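You operate a simulated robot arm through the tools that you are given. There is no shell and no other tool. Be economical: measure what you need, move in short steps, check, and stop when the job is done.

Carry out the task below with a simulated robot arm. There is one attempt and no reset: what you move stays moved.

## Task
Switch the thread lever on. Take the glass bottle from the top of the ledger table and put it on the slate slab beside the kiln door. Open the left drawer of the long table, fetch the brass cap from the top of the ledger table and set it in the inside of the left drawer of the long table and shut the drawer again. Put the black inkpot on the sheets of paper. Put the dark bottle from the top of the ledger table on the middle of the long table. Put the small bowl on the top of the window table. Take the red box and leave it on the white dish. Do these in any order. Set down upright: glass bottle, black inkpot, dark bottle. The thread lever goes to its stop.
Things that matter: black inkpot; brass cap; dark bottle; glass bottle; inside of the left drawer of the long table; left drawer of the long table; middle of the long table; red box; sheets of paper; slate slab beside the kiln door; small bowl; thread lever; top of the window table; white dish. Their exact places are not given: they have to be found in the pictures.

The check looks at the end state, three seconds after you hand in, the way a careful person would. Anything else that was tipped, shoved, dropped, spilled or broken makes it a failure. Lids that push on must go on centred and level and be pressed home; caps that screw on are set level and turned clockwise until they are tight. Flat cloth is picked up by pressing the open fingertips on it (5 to 10 N) and closing them slowly along it; thin cloth reads only 2 to 8 mm in the jaws.

## Robot
A 7-joint arm with a two-finger parallel gripper on a trunk, on a base that drives. Base frame: it is fixed to the floor where the robot stands at the start and does not move with it; the origin is under the middle of the robot, x ahead of it, y to its left, z up; the surface under the hand at the start is at about z = 78. Units: cm, degrees, N and s.
With the tool pointing down near the work surface it reaches from about 30 to 72 cm from the robot's upright axis, wherever it stands. Its first joint turns from -166.0 to 166.0 degrees. Places, roughly: black inkpot (6x6x6 cm) [210, 250, 70]; brass cap (4x3x3 cm) [230, 250, 70]; dark bottle [200, 275, 75]; glass bottle [225, 275, 75]; inside of the left drawer of the long table [220, 10, 60]; left drawer of the long table [220, 10, 70]; middle of the long table [150, 0, 80]; red box (6x4x2 cm) [110, 20, 80]; sheets of paper (15x20x1 cm) [180, 30, 80]; slate slab beside the kiln door [430, 320, 90]; small bowl (7x7x3 cm) [270, 270, 70]; thread lever [50, 10, 90]; top of the window table [320, 460, 70]; white dish (14x14x2 cm) [-20, 500, 110]. Payload 3.43 kg.
Tool frame: the origin (TCP) lies between the finger pads and is the grasp point; the fingertips stand 3.4 cm ahead of it; z points along the fingers, y is the line along which they close. The gripper opens to 12.8 cm. The fingers are 2.4 cm wide and 1.2 cm thick; the gripper's body (4.8 by 13 cm) begins 9.6 cm behind the TCP.
Orientation is that of the tool frame in the base frame, as [roll, pitch, yaw] about the fixed x, y, z axes, in that order (R = Rz(yaw) Ry(pitch) Rx(roll)). With the fingers straight down and closing along the base's y, the tool's x points along the base's -x, its y along +y and its z along -z.

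## Interface
- The arm moves only by the tool arm_command. Its argument "increments" is a list of rows, each an object of numbers (a shift or turn left out is 0, a gripper value left out holds the last): "hand": the opening, from 0 (shut) to 1 (fully open); "dx", "dy", "dz": the shift along the base's x, y, z in units of 20 mm (1.0 is 20 mm); "rx", "ry", "rz": the turn, a rotation vector about the base's x, y, z in units of 5 degrees (1.0 is 5 degrees). In form: [{"hand": .., "dx": .., "dy": .., "dz": .., "rx": .., "ry": .., "rz": ..}, ...]. A call has 1 to 10 rows; each row shifts and turns the commanded pose from where the row before left it. A call with a number of a shift or a turn outside -1 to 1 is refused whole. Rows are played at 5 a second. More than 5 cm and 8.6 degrees between two rows, or a gripper value outside its range, and nothing of the call is played. Where a pose cannot be reached the arm comes as near as it can. A force on the tool above 40 N (or 10 N above the force at the start of the call, whichever is more), or a blocked arm, ends the call early, and 0.2 s more pass. Each finger travels about 10.8 cm/s and halts on what it meets, pressing with about 37 N; the grip force reading is that of the motor and also rises with nothing between the fingers. The clock runs only during rows and for 0.2 s after the last one: add rows that do not move to give the fingers time. The reply holds the time, the measured pose of the TCP, the force on the tool along the base axes, the opening and the grip force, in the units named above and with some noise, with the torque about the TCP (base axes, N m) and any sound that the robot's microphone picked up.
- Cameras (640 x 400 px; columns grow to the right, rows downward): "scene" is now at [-0.32, 13.19, 146.96]; the picture's right is [-0.11, -0.99, 0.00], its down [-0.56, 0.06, -0.82] and it looks along [0.82, -0.09, -0.57] (base axes); focal length 250 px, centre (320, 200). "wrist" rides on the gripper at [7.6, -1.1, -16] in the tool frame; the picture's right is [0.15, 0.99, 0.00], its down [-0.88, 0.13, -0.46] and it looks along [-0.45, 0.07, 0.89] (tool axes); focal length 234 px, centre (320, 200).
- grab_frame(camera): a new picture of that camera. No time passes.
- lift_body(by): slides the trunk up (or, below 0, down) by that many cm; the arm and the scene camera ride with it, the base frame stays. It gives what a move gives, with no picture.
- roll_base(legs): drives the robot by 1 to 6 legs, each [ahead, left, turn to the left] in cm, cm and degrees, along the robot's own axes; the way and the turn of a leg run together, so that a leg with both is an arc; at most 150 cm and 180 degrees a leg. The arm and the cameras ride along, it lands a little off, and it stops where it bumps. It gives what a move gives.
- head_to(pan, tilt): turns the head with the scene camera to pan (to the left, within 86 degrees either way) and tilt (down, from -29 to 69), counted from straight ahead of the robot. It gives what a move gives.
- probe_pixels(camera, pixels): for up to 12 pixels [column, row] of the newest picture of that camera ("zoom" is the newest enlarged one), the place [x, y, z] in the base frame of the surface seen there, good to about 0.2 cm. No time passes.
- zoom(camera, box): a new picture of the part [left, top, right, bottom] of that camera's present view, enlarged. No time passes.
- close_job(): hands the job in; it is judged then, once.

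Keep the steps short. Do not move on a guess: measure, check each grasp and each placing, and mend mistakes. In all there are 145 turns and 188 pictures (those below and enlarged ones count). Leave the gripper open and the arm clear of the work at the hand-in unless told otherwise, and finish with a single line.

The tools are called after ">>>" as name(argument=value, ...) on one line, values as JSON. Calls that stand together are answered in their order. arm_command: Moves the arm, as the interface text tells. Its arguments: {"type":"object","properties":{"increments":{"type":"array","items":{"type":"object","properties":{"hand":{"type":"number"},"dx":{"type":"number"},"dy":{"type":"number"},"dz":{"type":"number"},"rx":{"type":"number"},"ry":{"type":"number"},"rz":{"type":"number"}}}}},"required":["increments"]} The other tools are called the same way: lift_body (by) slides the trunk up or down; roll_base (legs) drives the base; head_to (pan, tilt) turns the head that bears the scene camera; grab_frame (camera) takes a picture; probe_pixels (camera, pixels) gives the place of the surface under pixels of a picture; zoom (camera, box) takes an enlarged picture of a part of a camera's view; close_job () hands the job in.

At the start:

```text
t: 0.0
tool_pos: [41.41, -13.61, 120.5]
tcp_rot: [-180.0, 0.0, 180.0]
wrist_force: [1.0, 0.7, -1.0]
torque: [-0.01, 0.0, 0.0]
opening: 12.83
grip_force: 0.1
trunk travel left (down, up): [-17.5, 14.9]
robot x, y, heading: [-0.02, 0.29, 0.1]
head pan, tilt: [-6.4, 34.5]
```

scene: 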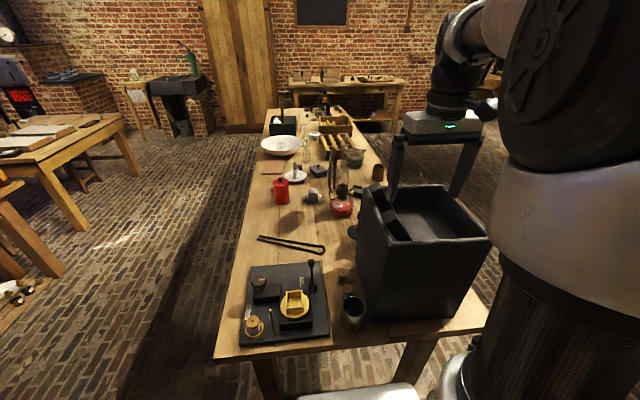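
wrist: 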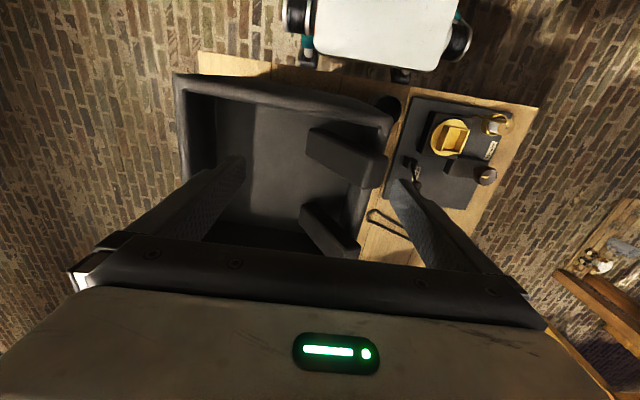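

I see the long table with a slate gadget at the near end (about px 285,305). I zoom in there to find the thread lever.

>>> zoom(camera="scene", box=[220, 230, 380, 350])

>>> zoom(camera="scene", box=[240, 90, 400, 210])

```text
3.33 times, centred on (300, 290) of scene
```

zoom: 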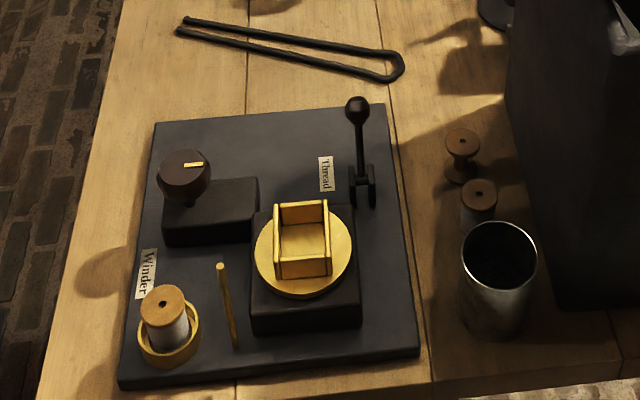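

```text
3.33 times, centred on (320, 150) of scene
```

zoom: 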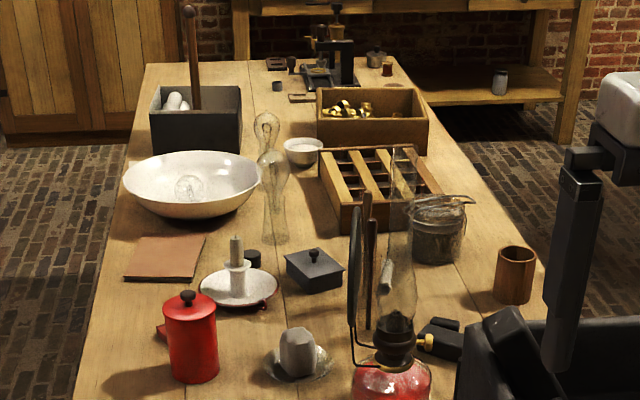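

The thread lever has its ball at about scene (311,263) and its pivot at (313,287). I measure it and its surroundings.

>>> zoom(camera="scene", box=[270, 250, 350, 300])

>>> probe_pixels(camera="scene", pixels=[[311, 262], [312, 272], [312, 280], [313, 287], [318, 300], [302, 285], [300, 265], [294, 300], [372, 186], [365, 320], [326, 325], [352, 311]])

```text
8.00 times, centred on (310, 275) of scene
```

zoom: 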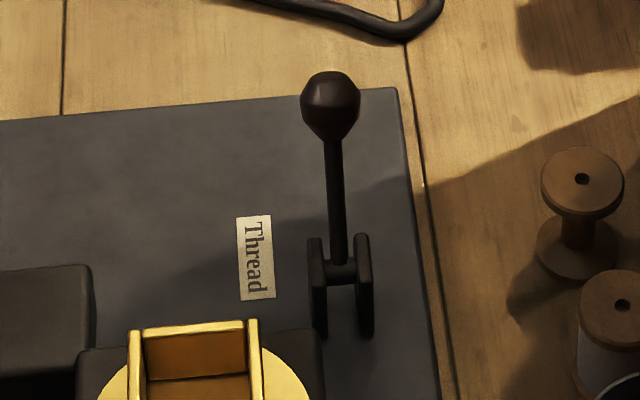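

```text
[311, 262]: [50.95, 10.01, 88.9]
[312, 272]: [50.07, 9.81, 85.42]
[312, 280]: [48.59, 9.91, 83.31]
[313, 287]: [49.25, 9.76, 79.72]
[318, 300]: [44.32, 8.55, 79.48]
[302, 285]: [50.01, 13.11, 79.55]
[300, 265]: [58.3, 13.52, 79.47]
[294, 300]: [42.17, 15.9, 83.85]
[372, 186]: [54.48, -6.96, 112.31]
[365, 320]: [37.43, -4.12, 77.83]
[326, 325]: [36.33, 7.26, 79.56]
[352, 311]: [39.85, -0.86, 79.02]
```

The ball is at about (51.5, 10, 88.5) and its pivot at (49, 9.8, 83), so it leans ahead (+x). I shut the fingers and bring them behind the ball at x≈57, staying high at first.

>>> arm_command(increments=[{"hand": 0, "dy": 1, "dx": 0.8}, {"dy": 1, "dx": 0.8}, {"dy": 1, "dx": 0.8}, {"dy": 1, "dx": 0.8}, {"dy": 1, "dx": 0.8}, {"dy": 1, "dx": 0.8}, {"dy": 1, "dx": 0.8}, {"dy": 1, "dx": 0.8}, {"dy": 1, "dx": 0.8}, {"dy": 1, "dx": 0.8}])

>>> arm_command(increments=[{"dy": 1}, {"dy": 0.8, "dz": -1}, {"dz": -1}, {"dz": -1}, {"dz": -1}, {"dz": -1}, {"dz": -1}, {"dz": -1}, {"dz": -1}, {"dz": -1}])

>>> grab_frame(camera="scene")

```text
t: 2.2
tool_pos: [57.38, 6.63, 120.46]
tcp_rot: [180.0, -0.1, 179.9]
wrist_force: [0.2, 0.2, 0.0]
torque: [0.0, -0.02, 0.0]
opening: 0.0
grip_force: 32.7
trunk travel left (down, up): [-17.5, 14.9]
robot x, y, heading: [-0.29, -0.18, -0.2]
head pan, tilt: [-6.4, 34.5]
```

```text
t: 4.4
tool_pos: [57.38, 10.1, 102.48]
tcp_rot: [179.9, 0.0, -179.9]
wrist_force: [0.0, -0.4, 0.3]
torque: [0.0, 0.04, -0.01]
opening: 0.0
grip_force: 33.4
trunk travel left (down, up): [-17.5, 14.9]
robot x, y, heading: [-0.16, 0.29, 0.1]
head pan, tilt: [-6.4, 34.5]
```

```text
182 pictures are left
```

scene: 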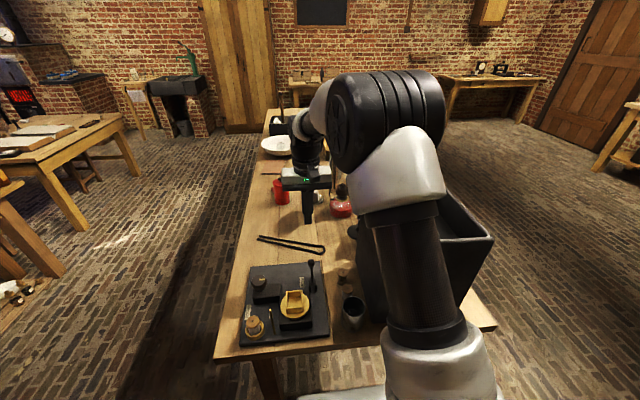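

The fingers are above and behind the ball. I lower to z≈89.9 and then push toward -x, watching the force.

>>> arm_command(increments=[{"dz": -1}, {"dz": -1}, {"dz": -1}, {"dz": -1}, {"dz": -1}, {"dz": -1}, {"dz": -0.3}, {"dx": -0.5}, {"dx": -0.5}, {"dx": -0.5}])

>>> arm_command(increments=[{"dx": -0.5}, {"dx": -0.5}, {"dx": -0.5}, {"dx": -0.5}, {"dx": -0.5}, {"dx": -0.3}, {}])

>>> zoom(camera="scene", box=[250, 220, 378, 300])

```text
t: 6.6
tool_pos: [54.39, 10.29, 89.8]
tcp_rot: [-180.0, 0.0, -179.9]
wrist_force: [-0.3, -0.1, 0.2]
torque: [0.01, -0.01, 0.03]
opening: 0.02
grip_force: 33.0
trunk travel left (down, up): [-17.5, 14.9]
robot x, y, heading: [0.2, -0.15, 0.1]
head pan, tilt: [-6.4, 34.5]
```

```text
t: 8.2
tool_pos: [48.64, 9.99, 89.86]
tcp_rot: [-180.0, 0.1, -180.0]
wrist_force: [0.3, -0.3, 0.0]
torque: [0.0, 0.03, -0.02]
opening: 0.01
grip_force: 32.7
trunk travel left (down, up): [-17.5, 14.9]
robot x, y, heading: [0.08, -0.42, -0.2]
head pan, tilt: [-6.4, 34.5]
```

```text
5.00 times, centred on (314, 260) of scene
```

zoom: 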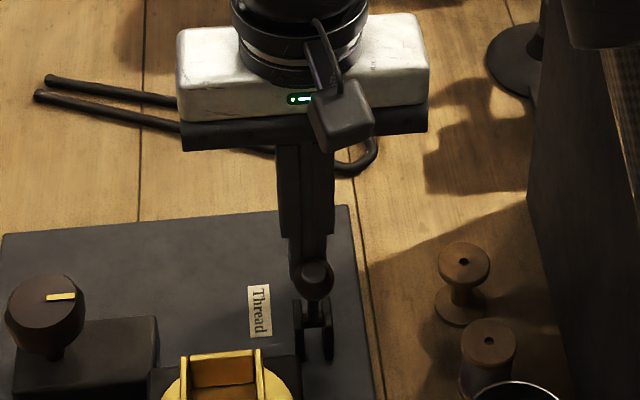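

The lever is past upright with no resistance yet. I go on in small steps until it meets its stop.

>>> arm_command(increments=[{"dx": -0.3}, {"dx": -0.3}, {"dx": -0.3}, {"dx": -0.3}, {}])

>>> probe_pixels(camera="scene", pixels=[[314, 270]])

>>> zoom(camera="scene", box=[250, 220, 378, 300])

```text
t: 9.0
tool_pos: [48.22, 10.15, 90.07]
tcp_rot: [179.8, 1.5, 179.9]
wrist_force: [7.8, 0.1, 2.9]
torque: [0.07, -0.09, 0.01]
opening: 0.0
grip_force: 32.9
trunk travel left (down, up): [-17.5, 14.9]
robot x, y, heading: [-0.29, -0.12, 0.3]
head pan, tilt: [-6.4, 34.5]
stopped in row 3: the force on the tool passed its limit at 45 N (the readings are from after the stop); the commanded pose is now the measured one
```

```text
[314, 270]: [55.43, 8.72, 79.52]
```

```text
5.00 times, centred on (314, 260) of scene
```

zoom: 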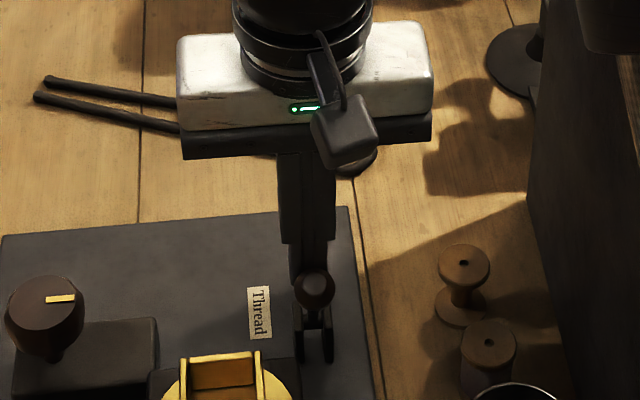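

It met a hard stop at 45 N, so the lever is at its stop. I back off, rise, and check that it stays; I also turn the head to survey the left side.

>>> arm_command(increments=[{"dx": 0.7}, {"dz": 1}, {"dz": 1}, {"dz": 1}, {"dz": 1}, {"dz": 1}, {"dz": 1}, {"dz": 1}, {"dz": 1}, {"dz": 1}])

>>> zoom(camera="scene", box=[250, 220, 378, 300])

>>> head_to(pan=50, tilt=15)

>>> grab_frame(camera="scene")

>>> head_to(pan=86, tilt=15)

>>> grab_frame(camera="scene")

```text
t: 11.2
tool_pos: [49.36, 10.07, 108.08]
tcp_rot: [179.7, 1.3, 179.9]
wrist_force: [-0.1, -0.3, 0.0]
torque: [-0.01, -0.03, 0.01]
opening: 0.0
grip_force: 33.2
trunk travel left (down, up): [-17.5, 14.9]
robot x, y, heading: [0.16, 0.09, 0.1]
head pan, tilt: [-6.4, 34.5]
```

```text
5.00 times, centred on (314, 260) of scene
```

zoom: 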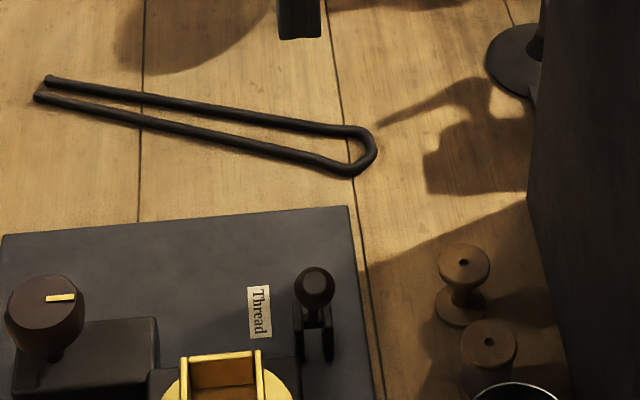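

```text
t: 12.4
tool_pos: [49.42, 10.07, 108.12]
tcp_rot: [179.7, 1.1, 179.9]
wrist_force: [0.6, -0.2, -0.2]
torque: [0.05, -0.02, 0.02]
opening: 0.0
grip_force: 33.0
trunk travel left (down, up): [-17.5, 14.9]
robot x, y, heading: [-0.06, 0.22, 0.1]
head pan, tilt: [50.0, 15.0]
```

```text
178 pictures are left
```

scene: 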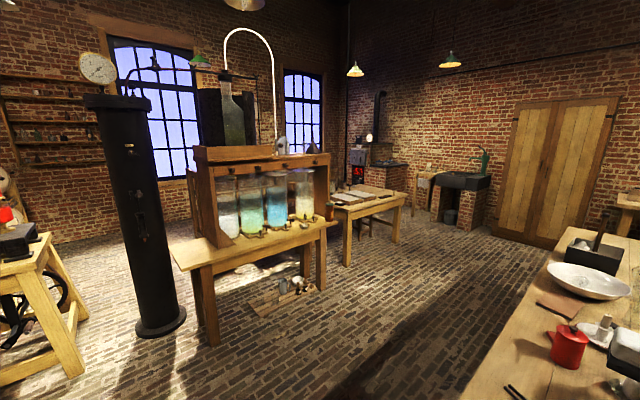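

```text
t: 13.4
tool_pos: [49.29, 10.09, 108.09]
tcp_rot: [179.8, 1.2, 180.0]
wrist_force: [0.7, 0.9, -0.2]
torque: [0.0, -0.01, 0.0]
opening: 0.0
grip_force: 33.2
trunk travel left (down, up): [-17.5, 14.9]
robot x, y, heading: [0.04, 0.08, -0.3]
head pan, tilt: [85.9, 15.0]
```

```text
177 pictures are left
```

scene: 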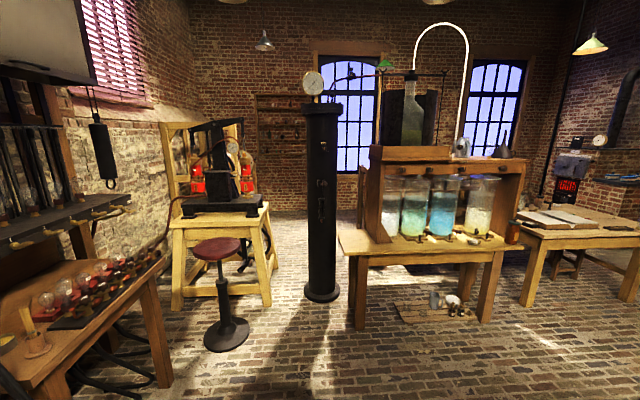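

The lever rests at its far stop. Now I look back at the long table for the red box near (110, 20).

>>> head_to(pan=5, tilt=25)

>>> zoom(camera="scene", box=[300, 130, 460, 230])

>>> grab_frame(camera="scene")

```text
t: 15.0
tool_pos: [49.38, 10.09, 108.09]
tcp_rot: [179.7, 1.1, 179.9]
wrist_force: [-0.8, 0.2, 0.1]
torque: [0.02, 0.0, -0.01]
opening: 0.01
grip_force: 32.8
trunk travel left (down, up): [-17.5, 14.9]
robot x, y, heading: [0.18, 0.19, 0.0]
head pan, tilt: [5.0, 25.0]
```

```text
4.00 times, centred on (380, 180) of scene
```

zoom: 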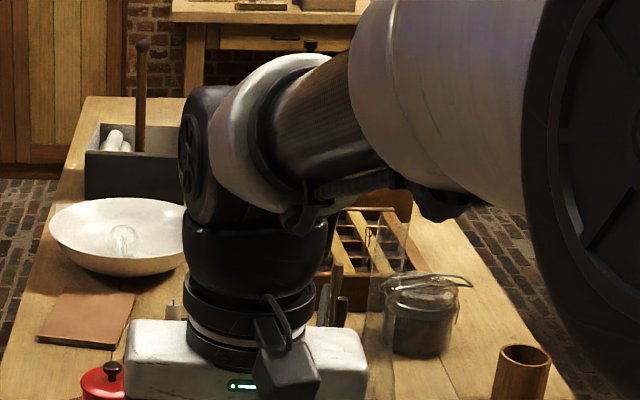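

```text
175 pictures are left
```

scene: 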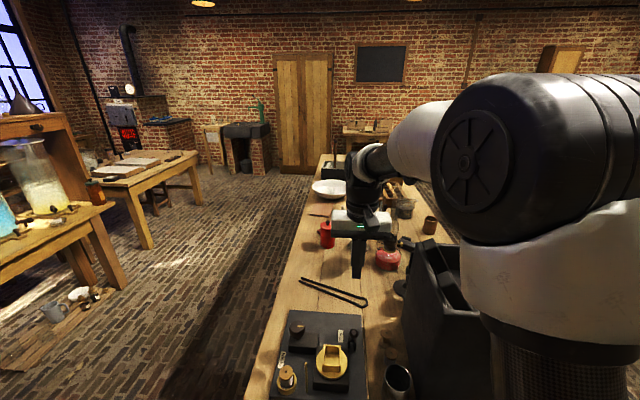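

I map the corners of the long table and of the tables on the left before driving.

>>> probe_pixels(camera="scene", pixels=[[322, 155], [258, 390], [310, 215], [128, 285], [95, 235], [148, 245], [112, 218], [120, 183], [195, 157], [40, 345], [325, 235], [387, 255]])

>>> arm_command(increments=[{"dz": 1}, {"dz": 1}, {"dz": 1}, {"dz": 1}, {"dz": 1}, {"dz": 1}])

```text
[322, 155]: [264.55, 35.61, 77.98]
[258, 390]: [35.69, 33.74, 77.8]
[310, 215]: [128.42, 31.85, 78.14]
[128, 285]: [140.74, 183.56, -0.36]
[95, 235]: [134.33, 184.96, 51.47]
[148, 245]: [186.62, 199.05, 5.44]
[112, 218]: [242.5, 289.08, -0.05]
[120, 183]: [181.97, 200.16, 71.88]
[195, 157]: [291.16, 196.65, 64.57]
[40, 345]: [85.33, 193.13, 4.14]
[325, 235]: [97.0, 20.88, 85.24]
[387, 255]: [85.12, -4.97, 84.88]
```

```text
t: 16.4
tool_pos: [49.39, 10.11, 120.03]
tcp_rot: [179.9, 1.3, 179.9]
wrist_force: [0.2, -0.1, 0.2]
torque: [0.01, 0.01, -0.01]
opening: 0.0
grip_force: 33.2
trunk travel left (down, up): [-17.5, 14.9]
robot x, y, heading: [0.52, -0.03, -0.3]
head pan, tilt: [5.0, 25.0]
```

The corridor between the tables runs from y≈35 to 190. I drive left 110, ahead 110, then turn right to face the long table at a distance.

>>> roll_base(legs=[[0, 110, 0], [110, 0, 0], [0, 0, -90]])

>>> head_to(pan=0, tilt=35)

>>> grab_frame(camera="scene")

```text
t: 36.4
tool_pos: [119.34, 61.41, 119.99]
tcp_rot: [179.7, 1.3, 90.2]
wrist_force: [-0.2, -0.9, 0.5]
torque: [-0.03, 0.02, -0.03]
opening: 0.0
grip_force: 32.5
trunk travel left (down, up): [-17.5, 14.9]
robot x, y, heading: [109.39, 110.58, -90.1]
head pan, tilt: [5.0, 25.0]
```

```text
t: 37.2
tool_pos: [119.52, 61.47, 120.11]
tcp_rot: [179.7, 1.3, 90.1]
wrist_force: [1.0, -0.4, 0.6]
torque: [0.03, 0.0, -0.01]
opening: 0.0
grip_force: 33.7
trunk travel left (down, up): [-17.5, 14.9]
robot x, y, heading: [109.75, 110.51, -90.0]
head pan, tilt: [0.0, 35.0]
```

```text
174 pictures are left
```

scene: 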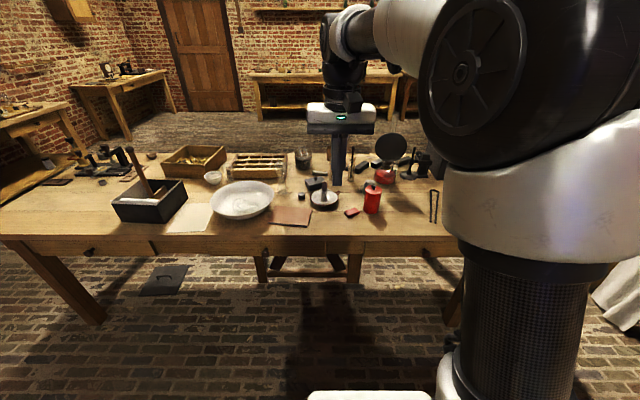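

The red box is at about px (351,212). I zoom in and measure it and the other places on the table.

>>> zoom(camera="scene", box=[260, 150, 420, 250])

>>> probe_pixels(camera="scene", pixels=[[351, 212], [347, 216], [357, 209], [371, 200], [325, 200], [291, 216], [242, 205], [190, 217], [208, 220], [88, 252], [427, 252], [320, 160]])

>>> zoom(camera="scene", box=[10, 130, 290, 305])

```text
4.00 times, centred on (340, 200) of scene
```

zoom: 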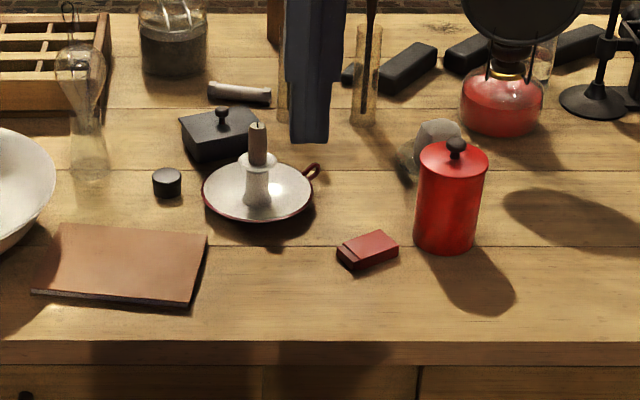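

```text
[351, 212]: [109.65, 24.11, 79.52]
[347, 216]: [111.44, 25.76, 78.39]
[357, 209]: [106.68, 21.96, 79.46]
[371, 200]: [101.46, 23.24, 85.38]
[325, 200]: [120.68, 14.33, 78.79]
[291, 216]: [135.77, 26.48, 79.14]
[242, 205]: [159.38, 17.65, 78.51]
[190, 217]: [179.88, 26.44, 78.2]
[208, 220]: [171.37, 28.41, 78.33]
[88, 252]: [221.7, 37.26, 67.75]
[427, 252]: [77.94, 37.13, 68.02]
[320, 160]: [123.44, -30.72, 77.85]
```

```text
2.29 times, centred on (150, 218) of scene
```

zoom: 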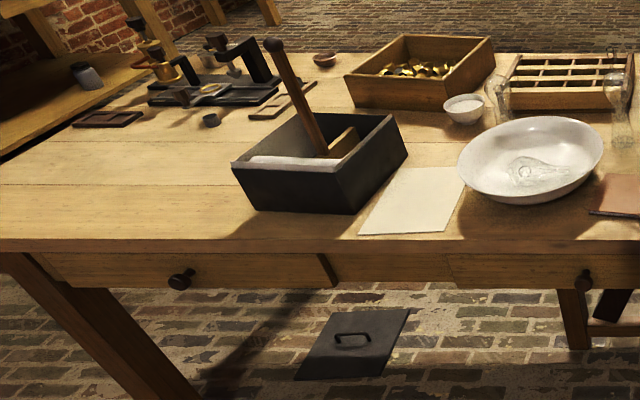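

I measure the red box's top corners to get its yaw.

>>> zoom(camera="scene", box=[335, 200, 367, 220])

>>> probe_pixels(camera="zoom", pixels=[[200, 260], [370, 160], [480, 230], [330, 300], [340, 230], [230, 300], [400, 280]])

```text
16.00 times, centred on (351, 210) of scene
```

zoom: 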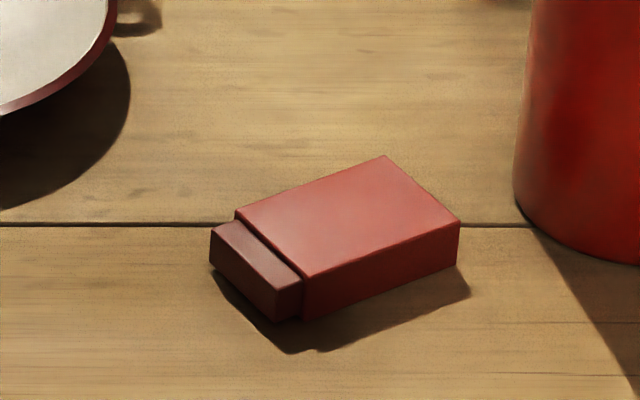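

```text
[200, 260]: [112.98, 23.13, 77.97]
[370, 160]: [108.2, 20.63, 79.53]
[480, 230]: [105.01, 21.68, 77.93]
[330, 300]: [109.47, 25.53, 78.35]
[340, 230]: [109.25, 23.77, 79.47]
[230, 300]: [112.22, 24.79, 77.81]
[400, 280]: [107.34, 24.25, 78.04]
```

>>> probe_pixels(camera="zoom", pixels=[[311, 274], [452, 221], [384, 161], [241, 217], [350, 215], [216, 230], [275, 280]])

```text
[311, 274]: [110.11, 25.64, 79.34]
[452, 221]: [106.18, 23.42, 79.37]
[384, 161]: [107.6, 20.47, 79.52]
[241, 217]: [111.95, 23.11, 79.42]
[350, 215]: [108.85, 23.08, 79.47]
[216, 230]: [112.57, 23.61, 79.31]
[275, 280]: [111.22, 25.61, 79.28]
```

The box's top centre is at (109.0, 23.2, 79.5) and its long axis is at about 30°. I drive 30 ahead, then turn the tool -61° about z and move over the box, opening to about 6 cm.

>>> roll_base(legs=[[30, 0, 0]])

>>> arm_command(increments=[{"hand": 0.5, "rz": -1}, {"rz": -1}, {"rz": -1}, {"rz": -1}, {"rz": -1}, {"rz": -1}, {"rz": -1}, {"rz": -1}, {"rz": -1}, {"rz": -1}])

```text
t: 39.2
tool_pos: [119.73, 31.48, 120.04]
tcp_rot: [179.9, 1.3, 90.3]
wrist_force: [0.2, 0.5, -0.9]
torque: [0.01, 0.02, 0.01]
opening: 0.0
grip_force: 32.8
trunk travel left (down, up): [-17.5, 14.9]
robot x, y, heading: [109.67, 80.67, -89.4]
head pan, tilt: [0.0, 35.0]
```

```text
t: 41.4
tool_pos: [119.73, 31.46, 120.06]
tcp_rot: [179.8, 1.1, 40.2]
wrist_force: [0.3, 0.3, -0.1]
torque: [0.01, 0.0, 0.02]
opening: 6.4
grip_force: 0.1
trunk travel left (down, up): [-17.5, 14.9]
robot x, y, heading: [109.17, 80.92, -89.6]
head pan, tilt: [0.0, 35.0]
```

>>> arm_command(increments=[{"rz": -1, "dx": -1, "dy": -0.8, "dz": -0.5}, {"rz": -1, "dx": -1, "dy": -0.8, "dz": -0.5}, {"rz": -0.2, "dx": -1, "dy": -0.8, "dz": -1, "rx": 0.12, "ry": -0.21}, {"dx": -1, "dy": -0.8, "dz": -1}, {"dx": -1, "dy": -0.8, "dz": -1}, {"dx": -0.37, "dy": -0.15, "dz": -1}, {"dz": -1}, {"dz": -1}, {"dz": -1}, {"dz": -1}])

>>> grab_frame(camera="wrist")

>>> grab_frame(camera="scene")

```text
t: 43.6
tool_pos: [109.05, 23.2, 102.02]
tcp_rot: [179.8, 0.0, 29.3]
wrist_force: [-0.7, 1.0, 0.5]
torque: [0.0, 0.02, -0.01]
opening: 6.4
grip_force: 0.1
trunk travel left (down, up): [-17.5, 14.9]
robot x, y, heading: [109.31, 80.45, -89.6]
head pan, tilt: [0.0, 35.0]
```

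```text
170 pictures are left
```

wrist: 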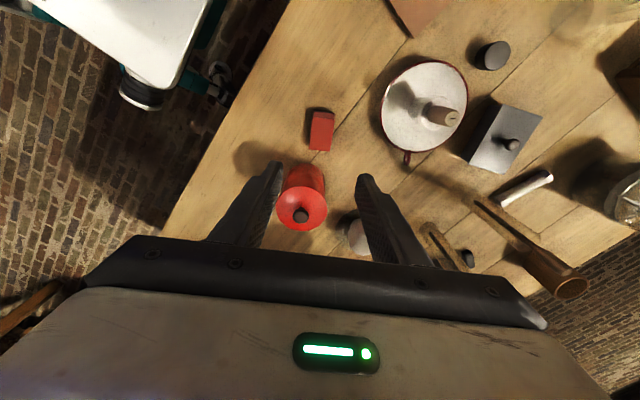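

```text
169 pictures are left
```

scene: 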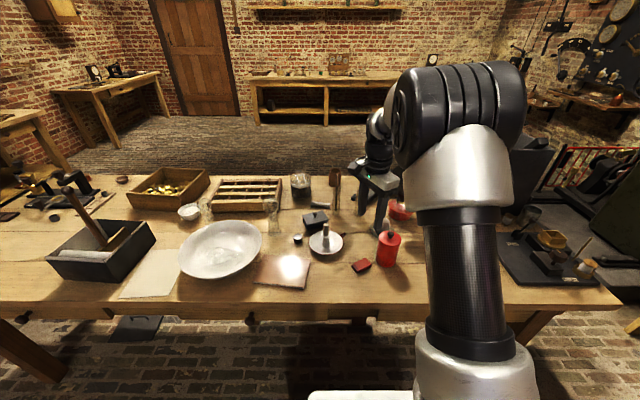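

I check the box position again with the wrist camera before lowering.

>>> probe_pixels(camera="wrist", pixels=[[321, 132], [313, 146], [328, 148], [302, 215], [296, 175]])

>>> arm_command(increments=[{"dz": -1}, {"dz": -1}, {"dz": -1}, {"dz": -1}, {"dz": -1}])

>>> grab_frame(camera="wrist")

```text
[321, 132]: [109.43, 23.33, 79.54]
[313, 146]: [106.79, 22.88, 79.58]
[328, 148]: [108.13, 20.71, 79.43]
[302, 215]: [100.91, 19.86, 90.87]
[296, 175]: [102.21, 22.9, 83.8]
```

```text
t: 44.8
tool_pos: [109.05, 23.3, 92.1]
tcp_rot: [179.8, 0.1, 29.3]
wrist_force: [0.1, -0.1, 0.8]
torque: [-0.02, 0.02, 0.0]
opening: 6.39
grip_force: 0.0
trunk travel left (down, up): [-17.5, 14.9]
robot x, y, heading: [109.52, 80.62, -89.5]
head pan, tilt: [0.0, 35.0]
```

```text
168 pictures are left
```

wrist: 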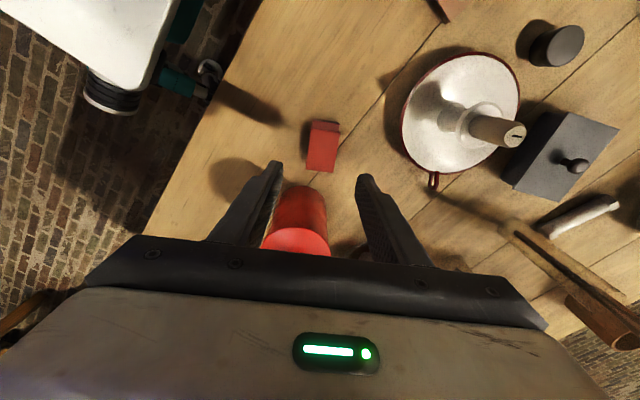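

The box sits centred between the fingers' line. I lower to z≈82 and close.

>>> arm_command(increments=[{"dz": -1}, {"dz": -1}, {"dz": -1}, {"dz": -1}, {"dz": -0.95}, {"hand": 0.2}, {"hand": 0.15}, {"hand": 0.1}, {"hand": 0.1}, {}])

>>> grab_frame(camera="wrist")

```text
t: 47.0
tool_pos: [108.93, 23.23, 82.11]
tcp_rot: [179.8, 0.0, 29.4]
wrist_force: [0.3, 0.0, 0.3]
torque: [0.02, -0.02, -0.05]
opening: 3.42
grip_force: 36.8
trunk travel left (down, up): [-17.5, 14.9]
robot x, y, heading: [109.72, 81.05, -89.8]
head pan, tilt: [0.0, 35.0]
```

```text
167 pictures are left
```

wrist: 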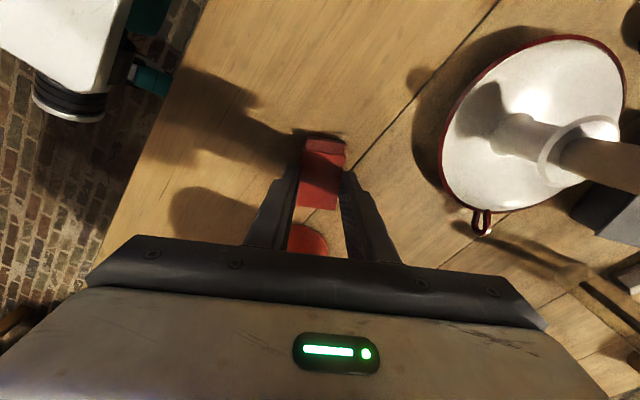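

Gripped (3.42 cm wide, 37 N). I lift straight up and verify.

>>> arm_command(increments=[{"dz": 1}, {"dz": 1}, {"dz": 1}, {"dz": 1}, {"dz": 1}, {"dz": 1}, {"dz": 1}, {"dz": 1}, {"dz": 1}, {"dz": 1}])

>>> arm_command(increments=[{"dz": 1, "rz": 1}, {"dz": 1, "rz": 1}, {"dz": 1, "rz": 1}, {"dz": 1, "rz": 1}, {"dz": 1, "rz": 1}, {"dz": 1, "rz": 1}, {"dz": 1, "rz": 1}, {"dz": 1, "rz": 1}, {"dz": 1, "rz": 1}, {"dz": 1, "rz": 1}])

>>> grab_frame(camera="wrist")

>>> roll_base(legs=[[-28, 0, 0], [0, -100, 0]])

>>> head_to(pan=-86, tilt=20)

>>> grab_frame(camera="scene")

```text
t: 49.2
tool_pos: [109.04, 23.14, 102.2]
tcp_rot: [179.8, 0.0, 29.2]
wrist_force: [-0.1, -0.4, -0.9]
torque: [0.05, 0.02, 0.01]
opening: 3.44
grip_force: 37.3
trunk travel left (down, up): [-17.5, 14.9]
robot x, y, heading: [109.28, 80.62, -89.4]
head pan, tilt: [0.0, 35.0]
```

```text
t: 51.4
tool_pos: [109.18, 23.16, 122.13]
tcp_rot: [179.9, -0.1, 79.3]
wrist_force: [0.3, 0.4, -0.8]
torque: [-0.01, 0.03, 0.01]
opening: 3.45
grip_force: 36.6
trunk travel left (down, up): [-17.5, 14.9]
robot x, y, heading: [109.4, 80.36, -89.7]
head pan, tilt: [0.0, 35.0]
```

```text
166 pictures are left
```

wrist: 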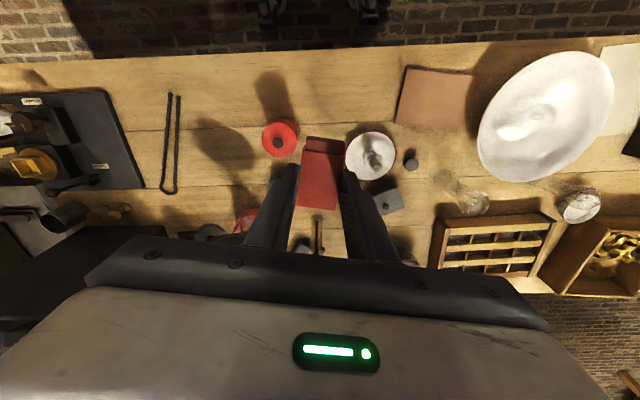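

```text
t: 62.9
tool_pos: [8.87, 50.82, 122.22]
tcp_rot: [179.8, 0.1, 78.9]
wrist_force: [0.2, 1.1, -0.3]
torque: [0.0, 0.0, 0.01]
opening: 3.45
grip_force: 37.3
trunk travel left (down, up): [-17.5, 14.9]
robot x, y, heading: [9.48, 108.62, -90.0]
head pan, tilt: [0.0, 35.0]
```

```text
t: 64.5
tool_pos: [8.9, 50.74, 122.0]
tcp_rot: [179.8, 0.0, 78.8]
wrist_force: [-0.1, 1.3, -1.1]
torque: [-0.01, 0.0, -0.02]
opening: 3.43
grip_force: 36.9
trunk travel left (down, up): [-17.5, 14.9]
robot x, y, heading: [9.23, 108.39, -90.0]
head pan, tilt: [-85.9, 20.0]
```

```text
165 pictures are left
```

scene: 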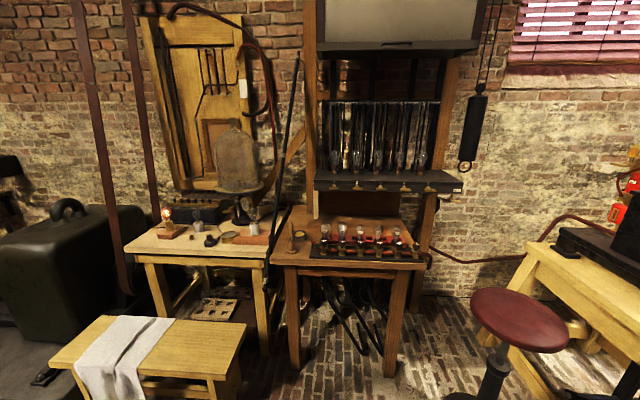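

I turn left to heading 0 over the open corridor and look toward +y.

>>> roll_base(legs=[[0, 0, 90]])

>>> head_to(pan=86, tilt=18)

>>> grab_frame(camera="scene")

>>> zoom(camera="scene", box=[180, 60, 340, 160])

```text
t: 68.7
tool_pos: [67.11, 106.32, 122.15]
tcp_rot: [179.8, 0.0, 167.8]
wrist_force: [-0.2, 0.1, 0.4]
torque: [-0.02, 0.0, 0.04]
opening: 3.44
grip_force: 37.0
trunk travel left (down, up): [-17.5, 14.9]
robot x, y, heading: [10.0, 108.09, -1.5]
head pan, tilt: [-85.9, 20.0]
```

```text
t: 71.3
tool_pos: [67.16, 106.46, 122.09]
tcp_rot: [179.8, 0.0, 167.7]
wrist_force: [-0.7, 0.2, -0.3]
torque: [-0.02, 0.0, -0.03]
opening: 3.43
grip_force: 37.4
trunk travel left (down, up): [-17.5, 14.9]
robot x, y, heading: [9.72, 108.38, -1.5]
head pan, tilt: [85.9, 18.0]
```

```text
164 pictures are left
```

scene: 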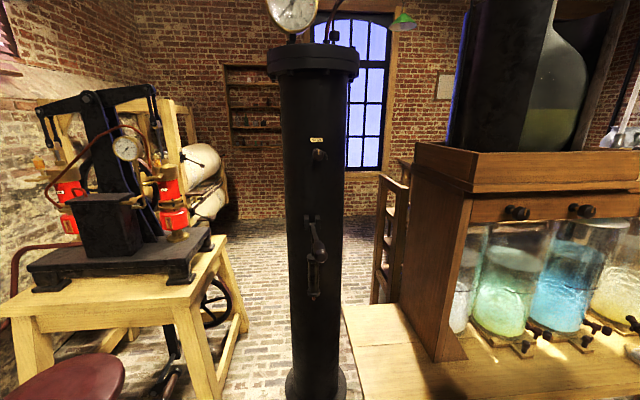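

```text
4.00 times, centred on (260, 110) of scene
```

zoom: 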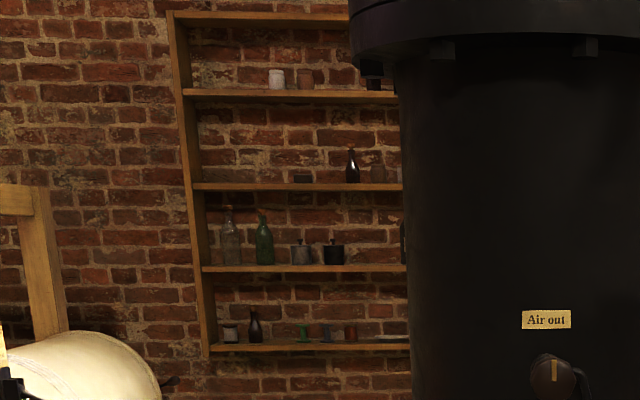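

A shelf rack stands on the far wall; its lowest shelf seems to carry a white dish (zoom ~ (395,338)). I probe the map.

>>> probe_pixels(camera="scene", pixels=[[279, 144], [236, 146], [315, 385], [290, 375], [215, 235], [200, 390], [350, 310], [380, 260], [235, 215], [340, 230], [272, 127], [262, 106]])

>>> probe_pixels(camera="zoom", pixels=[[395, 338], [380, 345], [300, 345], [220, 345], [300, 268], [385, 268], [300, 186], [395, 300], [305, 333], [350, 333]])

```text
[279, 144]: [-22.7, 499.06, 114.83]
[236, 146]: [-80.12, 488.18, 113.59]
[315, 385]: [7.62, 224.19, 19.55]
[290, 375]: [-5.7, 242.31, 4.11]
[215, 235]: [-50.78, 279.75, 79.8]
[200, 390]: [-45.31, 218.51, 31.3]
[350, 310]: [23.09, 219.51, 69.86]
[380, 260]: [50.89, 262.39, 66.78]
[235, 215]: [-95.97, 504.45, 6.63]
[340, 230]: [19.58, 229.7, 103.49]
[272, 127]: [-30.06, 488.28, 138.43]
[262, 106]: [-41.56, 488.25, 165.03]
```

```text
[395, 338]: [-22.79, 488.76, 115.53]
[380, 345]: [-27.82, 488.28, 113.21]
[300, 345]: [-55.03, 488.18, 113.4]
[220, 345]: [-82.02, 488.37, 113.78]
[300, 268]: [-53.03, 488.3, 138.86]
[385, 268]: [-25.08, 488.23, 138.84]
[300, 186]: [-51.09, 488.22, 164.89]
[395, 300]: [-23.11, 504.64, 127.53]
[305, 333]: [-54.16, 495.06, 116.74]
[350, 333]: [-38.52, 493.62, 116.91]
```

The shelf's lowest board has its front at y≈488, top z≈114.5, with the wall at 504.6 and the next board at z≈138. The gap beside the column is too narrow, so I go around the ledger table's far end. I pull the arm in and drive ahead along the corridor.

>>> arm_command(increments=[{"dx": -1}, {"dx": -1}, {"dx": -1}, {"dx": -1}, {"dx": -1}, {"dx": -1}, {"dx": -1}, {"dx": -1}])

>>> roll_base(legs=[[130, 0, 0], [130, 3, 1.5]])

>>> head_to(pan=60, tilt=22)

>>> grab_frame(camera="scene")

```text
t: 73.1
tool_pos: [50.97, 106.42, 122.24]
tcp_rot: [180.0, 0.1, 167.7]
wrist_force: [0.0, 0.7, -0.8]
torque: [-0.01, -0.01, -0.03]
opening: 3.44
grip_force: 37.1
trunk travel left (down, up): [-17.5, 14.9]
robot x, y, heading: [9.76, 108.0, -1.3]
head pan, tilt: [85.9, 18.0]
```

```text
t: 85.8
tool_pos: [311.04, 106.58, 122.21]
tcp_rot: [179.9, 0.0, 169.2]
wrist_force: [0.0, 0.2, 0.1]
torque: [-0.01, -0.01, -0.02]
opening: 3.45
grip_force: 36.5
trunk travel left (down, up): [-17.5, 14.9]
robot x, y, heading: [269.37, 107.62, 0.2]
head pan, tilt: [85.9, 18.0]
```

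```text
t: 86.7
tool_pos: [310.97, 106.68, 122.18]
tcp_rot: [179.8, 0.1, 169.1]
wrist_force: [0.2, 0.1, -0.3]
torque: [0.01, -0.02, -0.01]
opening: 3.46
grip_force: 37.3
trunk travel left (down, up): [-17.5, 14.9]
robot x, y, heading: [269.43, 107.66, 0.4]
head pan, tilt: [60.0, 22.0]
```

```text
162 pictures are left
```

scene: 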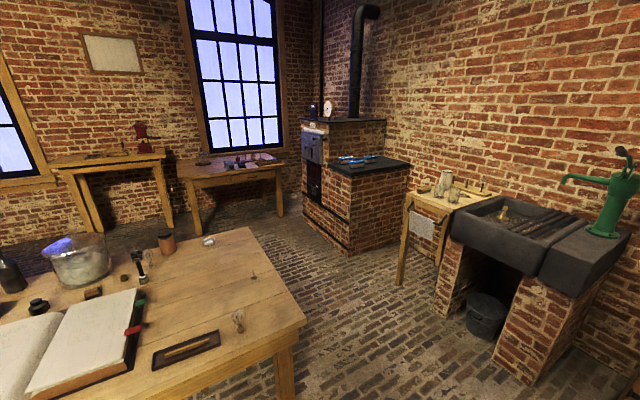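

I see the ledger table (left), the kiln with slab (370,165), the window tables (110,160) and (235,165). I probe the map.

>>> probe_pixels(camera="scene", pixels=[[306, 322], [290, 398], [248, 230], [345, 253], [303, 203], [400, 285], [282, 215], [197, 235], [170, 222], [235, 170], [110, 158], [370, 165]])

>>> zoom(camera="scene", box=[0, 200, 290, 381])

>>> zoom(camera="scene", box=[170, 80, 426, 240])

```text
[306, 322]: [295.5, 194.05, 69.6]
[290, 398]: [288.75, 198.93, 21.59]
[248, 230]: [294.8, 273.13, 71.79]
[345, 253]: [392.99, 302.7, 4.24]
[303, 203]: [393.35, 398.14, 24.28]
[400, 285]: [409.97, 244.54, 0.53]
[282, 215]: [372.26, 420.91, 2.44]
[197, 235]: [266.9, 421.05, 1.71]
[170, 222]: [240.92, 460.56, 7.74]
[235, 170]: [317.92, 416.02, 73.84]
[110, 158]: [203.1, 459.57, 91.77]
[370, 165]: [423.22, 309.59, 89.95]
```

```text
2.21 times, centred on (145, 290) of scene
```

zoom: 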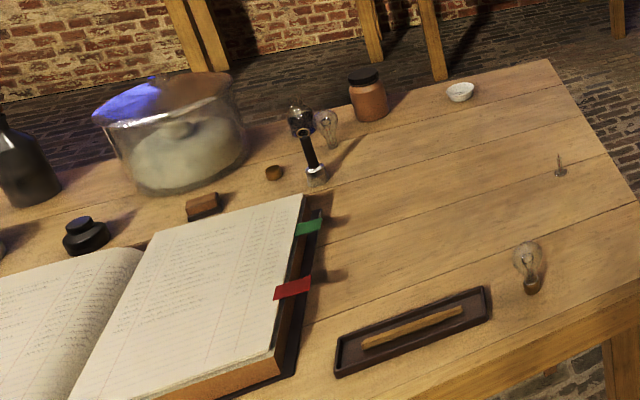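

```text
2.50 times, centred on (298, 160) of scene
```

zoom: 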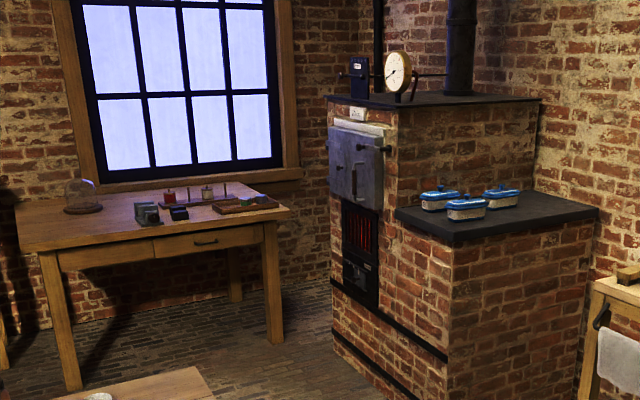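

The map: ledger table x 182–296, y 194–273; window table front y≈416; kiln front x≈393. I drive via x=345, turn to face +y, and go up to y≈340.

>>> roll_base(legs=[[76, 0, 0], [0, 0, 90], [115, 0, 0], [115, 0, 0]])

>>> head_to(pan=80, tilt=15)

>>> grab_frame(camera="scene")

```text
t: 105.6
tool_pos: [348.76, 379.46, 122.08]
tcp_rot: [179.8, 0.0, -101.1]
wrist_force: [0.1, -0.2, -0.6]
torque: [0.01, 0.02, -0.03]
opening: 3.43
grip_force: 37.3
trunk travel left (down, up): [-17.5, 14.9]
robot x, y, heading: [347.48, 337.99, 89.7]
head pan, tilt: [60.0, 22.0]
```

```text
t: 106.5
tool_pos: [348.67, 379.47, 122.14]
tcp_rot: [179.8, 0.1, -101.2]
wrist_force: [-1.1, 0.3, 0.6]
torque: [-0.03, -0.03, -0.02]
opening: 3.45
grip_force: 37.2
trunk travel left (down, up): [-17.5, 14.9]
robot x, y, heading: [347.15, 337.81, 89.9]
head pan, tilt: [80.0, 15.0]
```

```text
159 pictures are left
```

scene: 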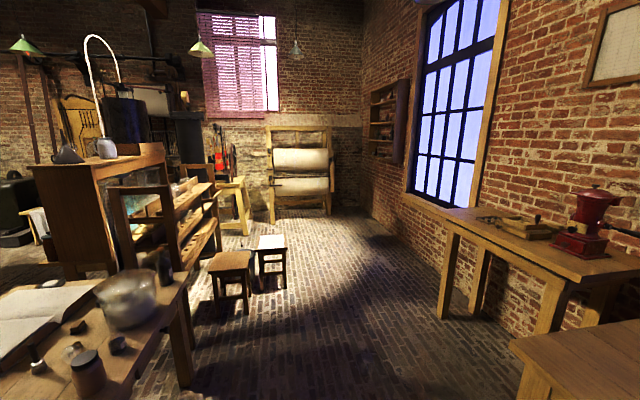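

Two stools stand in the corridor (230,290) and (270,265). I probe them and the rack.

>>> probe_pixels(camera="scene", pixels=[[250, 312], [285, 287], [258, 288], [240, 256], [440, 318], [550, 325], [180, 385], [332, 220], [385, 150], [270, 240], [510, 345], [222, 300]])

>>> zoom(camera="scene", box=[340, 70, 436, 190])

```text
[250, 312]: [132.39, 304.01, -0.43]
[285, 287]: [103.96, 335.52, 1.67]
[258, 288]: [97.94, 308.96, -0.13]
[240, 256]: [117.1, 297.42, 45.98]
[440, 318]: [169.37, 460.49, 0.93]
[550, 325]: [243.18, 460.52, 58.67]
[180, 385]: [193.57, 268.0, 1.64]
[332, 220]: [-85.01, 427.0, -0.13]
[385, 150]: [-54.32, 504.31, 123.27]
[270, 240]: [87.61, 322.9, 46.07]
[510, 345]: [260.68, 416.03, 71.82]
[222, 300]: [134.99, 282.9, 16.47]
```

```text
3.33 times, centred on (388, 130) of scene
```

zoom: 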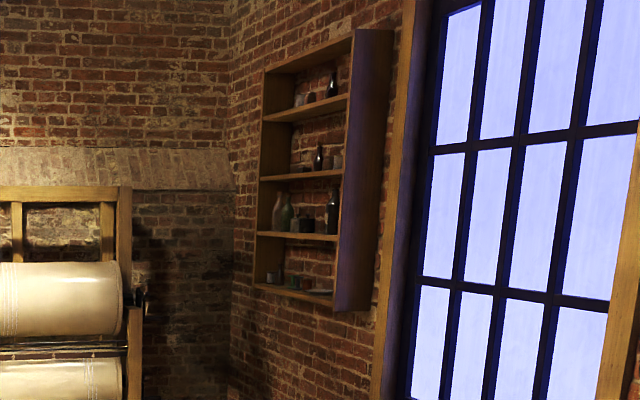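

The stools reach y≈336 and the tables start at y≥416, so I strafe along y≈372.

>>> roll_base(legs=[[34, 0, 0], [0, 120, 0], [0, 120, 0], [0, 120, 0]])

>>> head_to(pan=15, tilt=15)

>>> grab_frame(camera="scene")

```text
t: 142.8
tool_pos: [-11.57, 411.05, 122.21]
tcp_rot: [179.8, 0.0, -100.6]
wrist_force: [-0.3, 0.3, -0.4]
torque: [-0.03, 0.0, -0.01]
opening: 3.43
grip_force: 37.0
trunk travel left (down, up): [-17.5, 14.9]
robot x, y, heading: [-12.2, 369.15, 90.5]
head pan, tilt: [80.0, 15.0]
```

```text
t: 144.2
tool_pos: [-11.6, 411.03, 122.16]
tcp_rot: [179.8, 0.0, -100.5]
wrist_force: [0.8, 0.0, 0.1]
torque: [0.0, 0.02, -0.04]
opening: 3.43
grip_force: 36.9
trunk travel left (down, up): [-17.5, 14.9]
robot x, y, heading: [-12.54, 369.5, 90.5]
head pan, tilt: [15.0, 15.0]
```

```text
157 pictures are left
```

scene: 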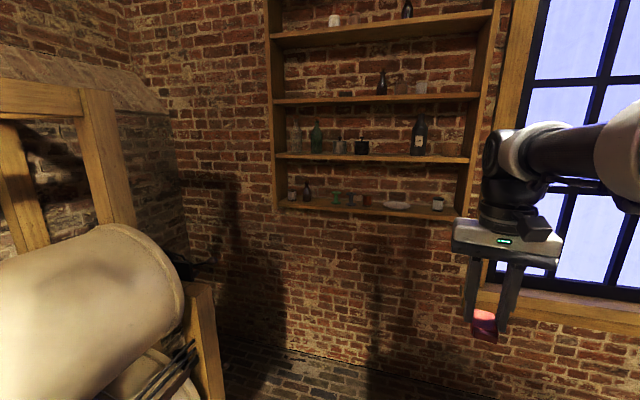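

The white dish is at about (396,205), between a cup and a jar on the lowest board. I zoom in and measure.

>>> zoom(camera="scene", box=[330, 150, 474, 240])

>>> probe_pixels(camera="zoom", pixels=[[295, 242], [295, 252], [240, 248], [355, 248], [295, 262], [150, 225], [480, 235], [560, 240], [390, 30], [300, 275], [180, 240], [440, 250]])

```text
4.44 times, centred on (402, 195) of scene
```

zoom: 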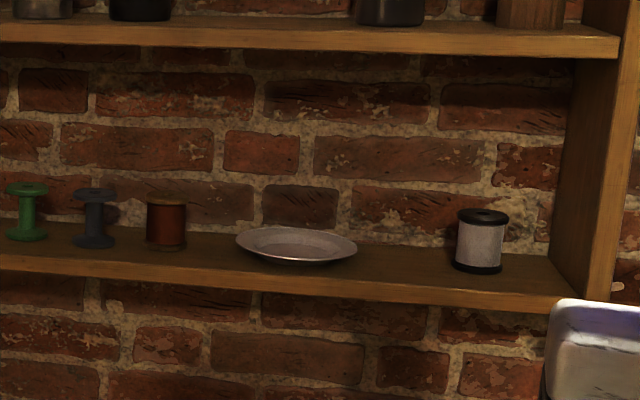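

```text
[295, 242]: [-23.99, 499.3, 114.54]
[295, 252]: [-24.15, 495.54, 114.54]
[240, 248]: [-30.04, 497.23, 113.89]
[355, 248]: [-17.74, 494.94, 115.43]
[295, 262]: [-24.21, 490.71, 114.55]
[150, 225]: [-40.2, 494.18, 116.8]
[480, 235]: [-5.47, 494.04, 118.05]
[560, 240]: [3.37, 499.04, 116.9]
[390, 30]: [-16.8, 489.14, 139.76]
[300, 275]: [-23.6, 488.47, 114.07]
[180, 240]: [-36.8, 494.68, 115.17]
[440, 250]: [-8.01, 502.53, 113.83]
```

The dish centre is about (-24, 496, 114.5). I square the tool to yaw -90 and tilt it 35° so the fingertips point forward and down, then drive close.

>>> arm_command(increments=[{"rz": 1, "dz": 0.5}, {"rz": 1, "dz": 0.5}, {"rx": 1}, {"rx": 1}, {"rx": 1}, {"rx": 1}, {"rx": 1}, {"rx": 1}, {"rx": 1}])

>>> roll_base(legs=[[0, 12, -0.5], [60, 0, 0]])

>>> head_to(pan=0, tilt=25)

>>> grab_frame(camera="scene")

>>> grab_frame(camera="wrist")

```text
t: 146.2
tool_pos: [-11.59, 410.97, 124.23]
tcp_rot: [179.4, 35.2, -90.8]
wrist_force: [-0.1, 0.0, 0.3]
torque: [0.0, 0.04, -0.02]
opening: 3.47
grip_force: 36.7
trunk travel left (down, up): [-17.5, 14.9]
robot x, y, heading: [-12.08, 369.41, 90.7]
head pan, tilt: [15.0, 15.0]
```

```text
t: 151.0
tool_pos: [-23.14, 470.95, 124.13]
tcp_rot: [179.5, 35.0, -91.2]
wrist_force: [0.2, 0.4, -0.4]
torque: [-0.02, -0.02, 0.0]
opening: 3.44
grip_force: 36.6
trunk travel left (down, up): [-17.5, 14.9]
robot x, y, heading: [-24.44, 429.17, 90.0]
head pan, tilt: [15.0, 15.0]
```

```text
t: 151.8
tool_pos: [-23.2, 470.87, 124.28]
tcp_rot: [179.5, 35.0, -91.2]
wrist_force: [0.7, 0.0, -0.7]
torque: [-0.02, 0.01, 0.0]
opening: 3.43
grip_force: 36.5
trunk travel left (down, up): [-17.5, 14.9]
robot x, y, heading: [-23.91, 429.19, 89.8]
head pan, tilt: [0.0, 25.0]
```

```text
155 pictures are left
```

scene: 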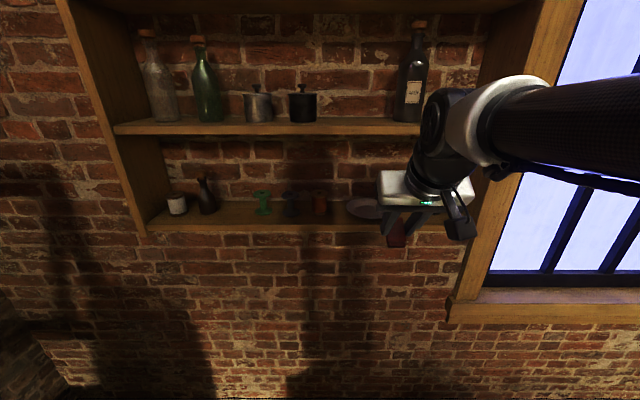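

```text
154 pictures are left
```

wrist: 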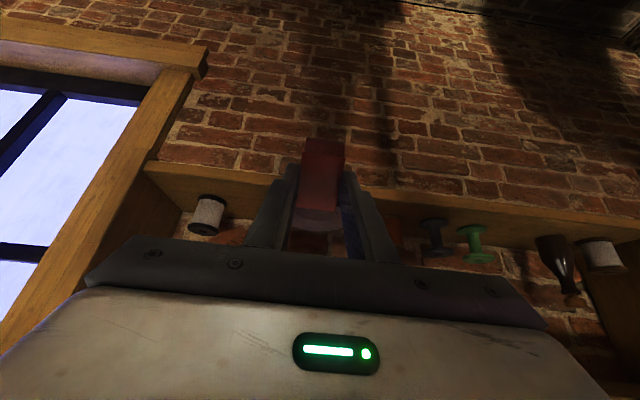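

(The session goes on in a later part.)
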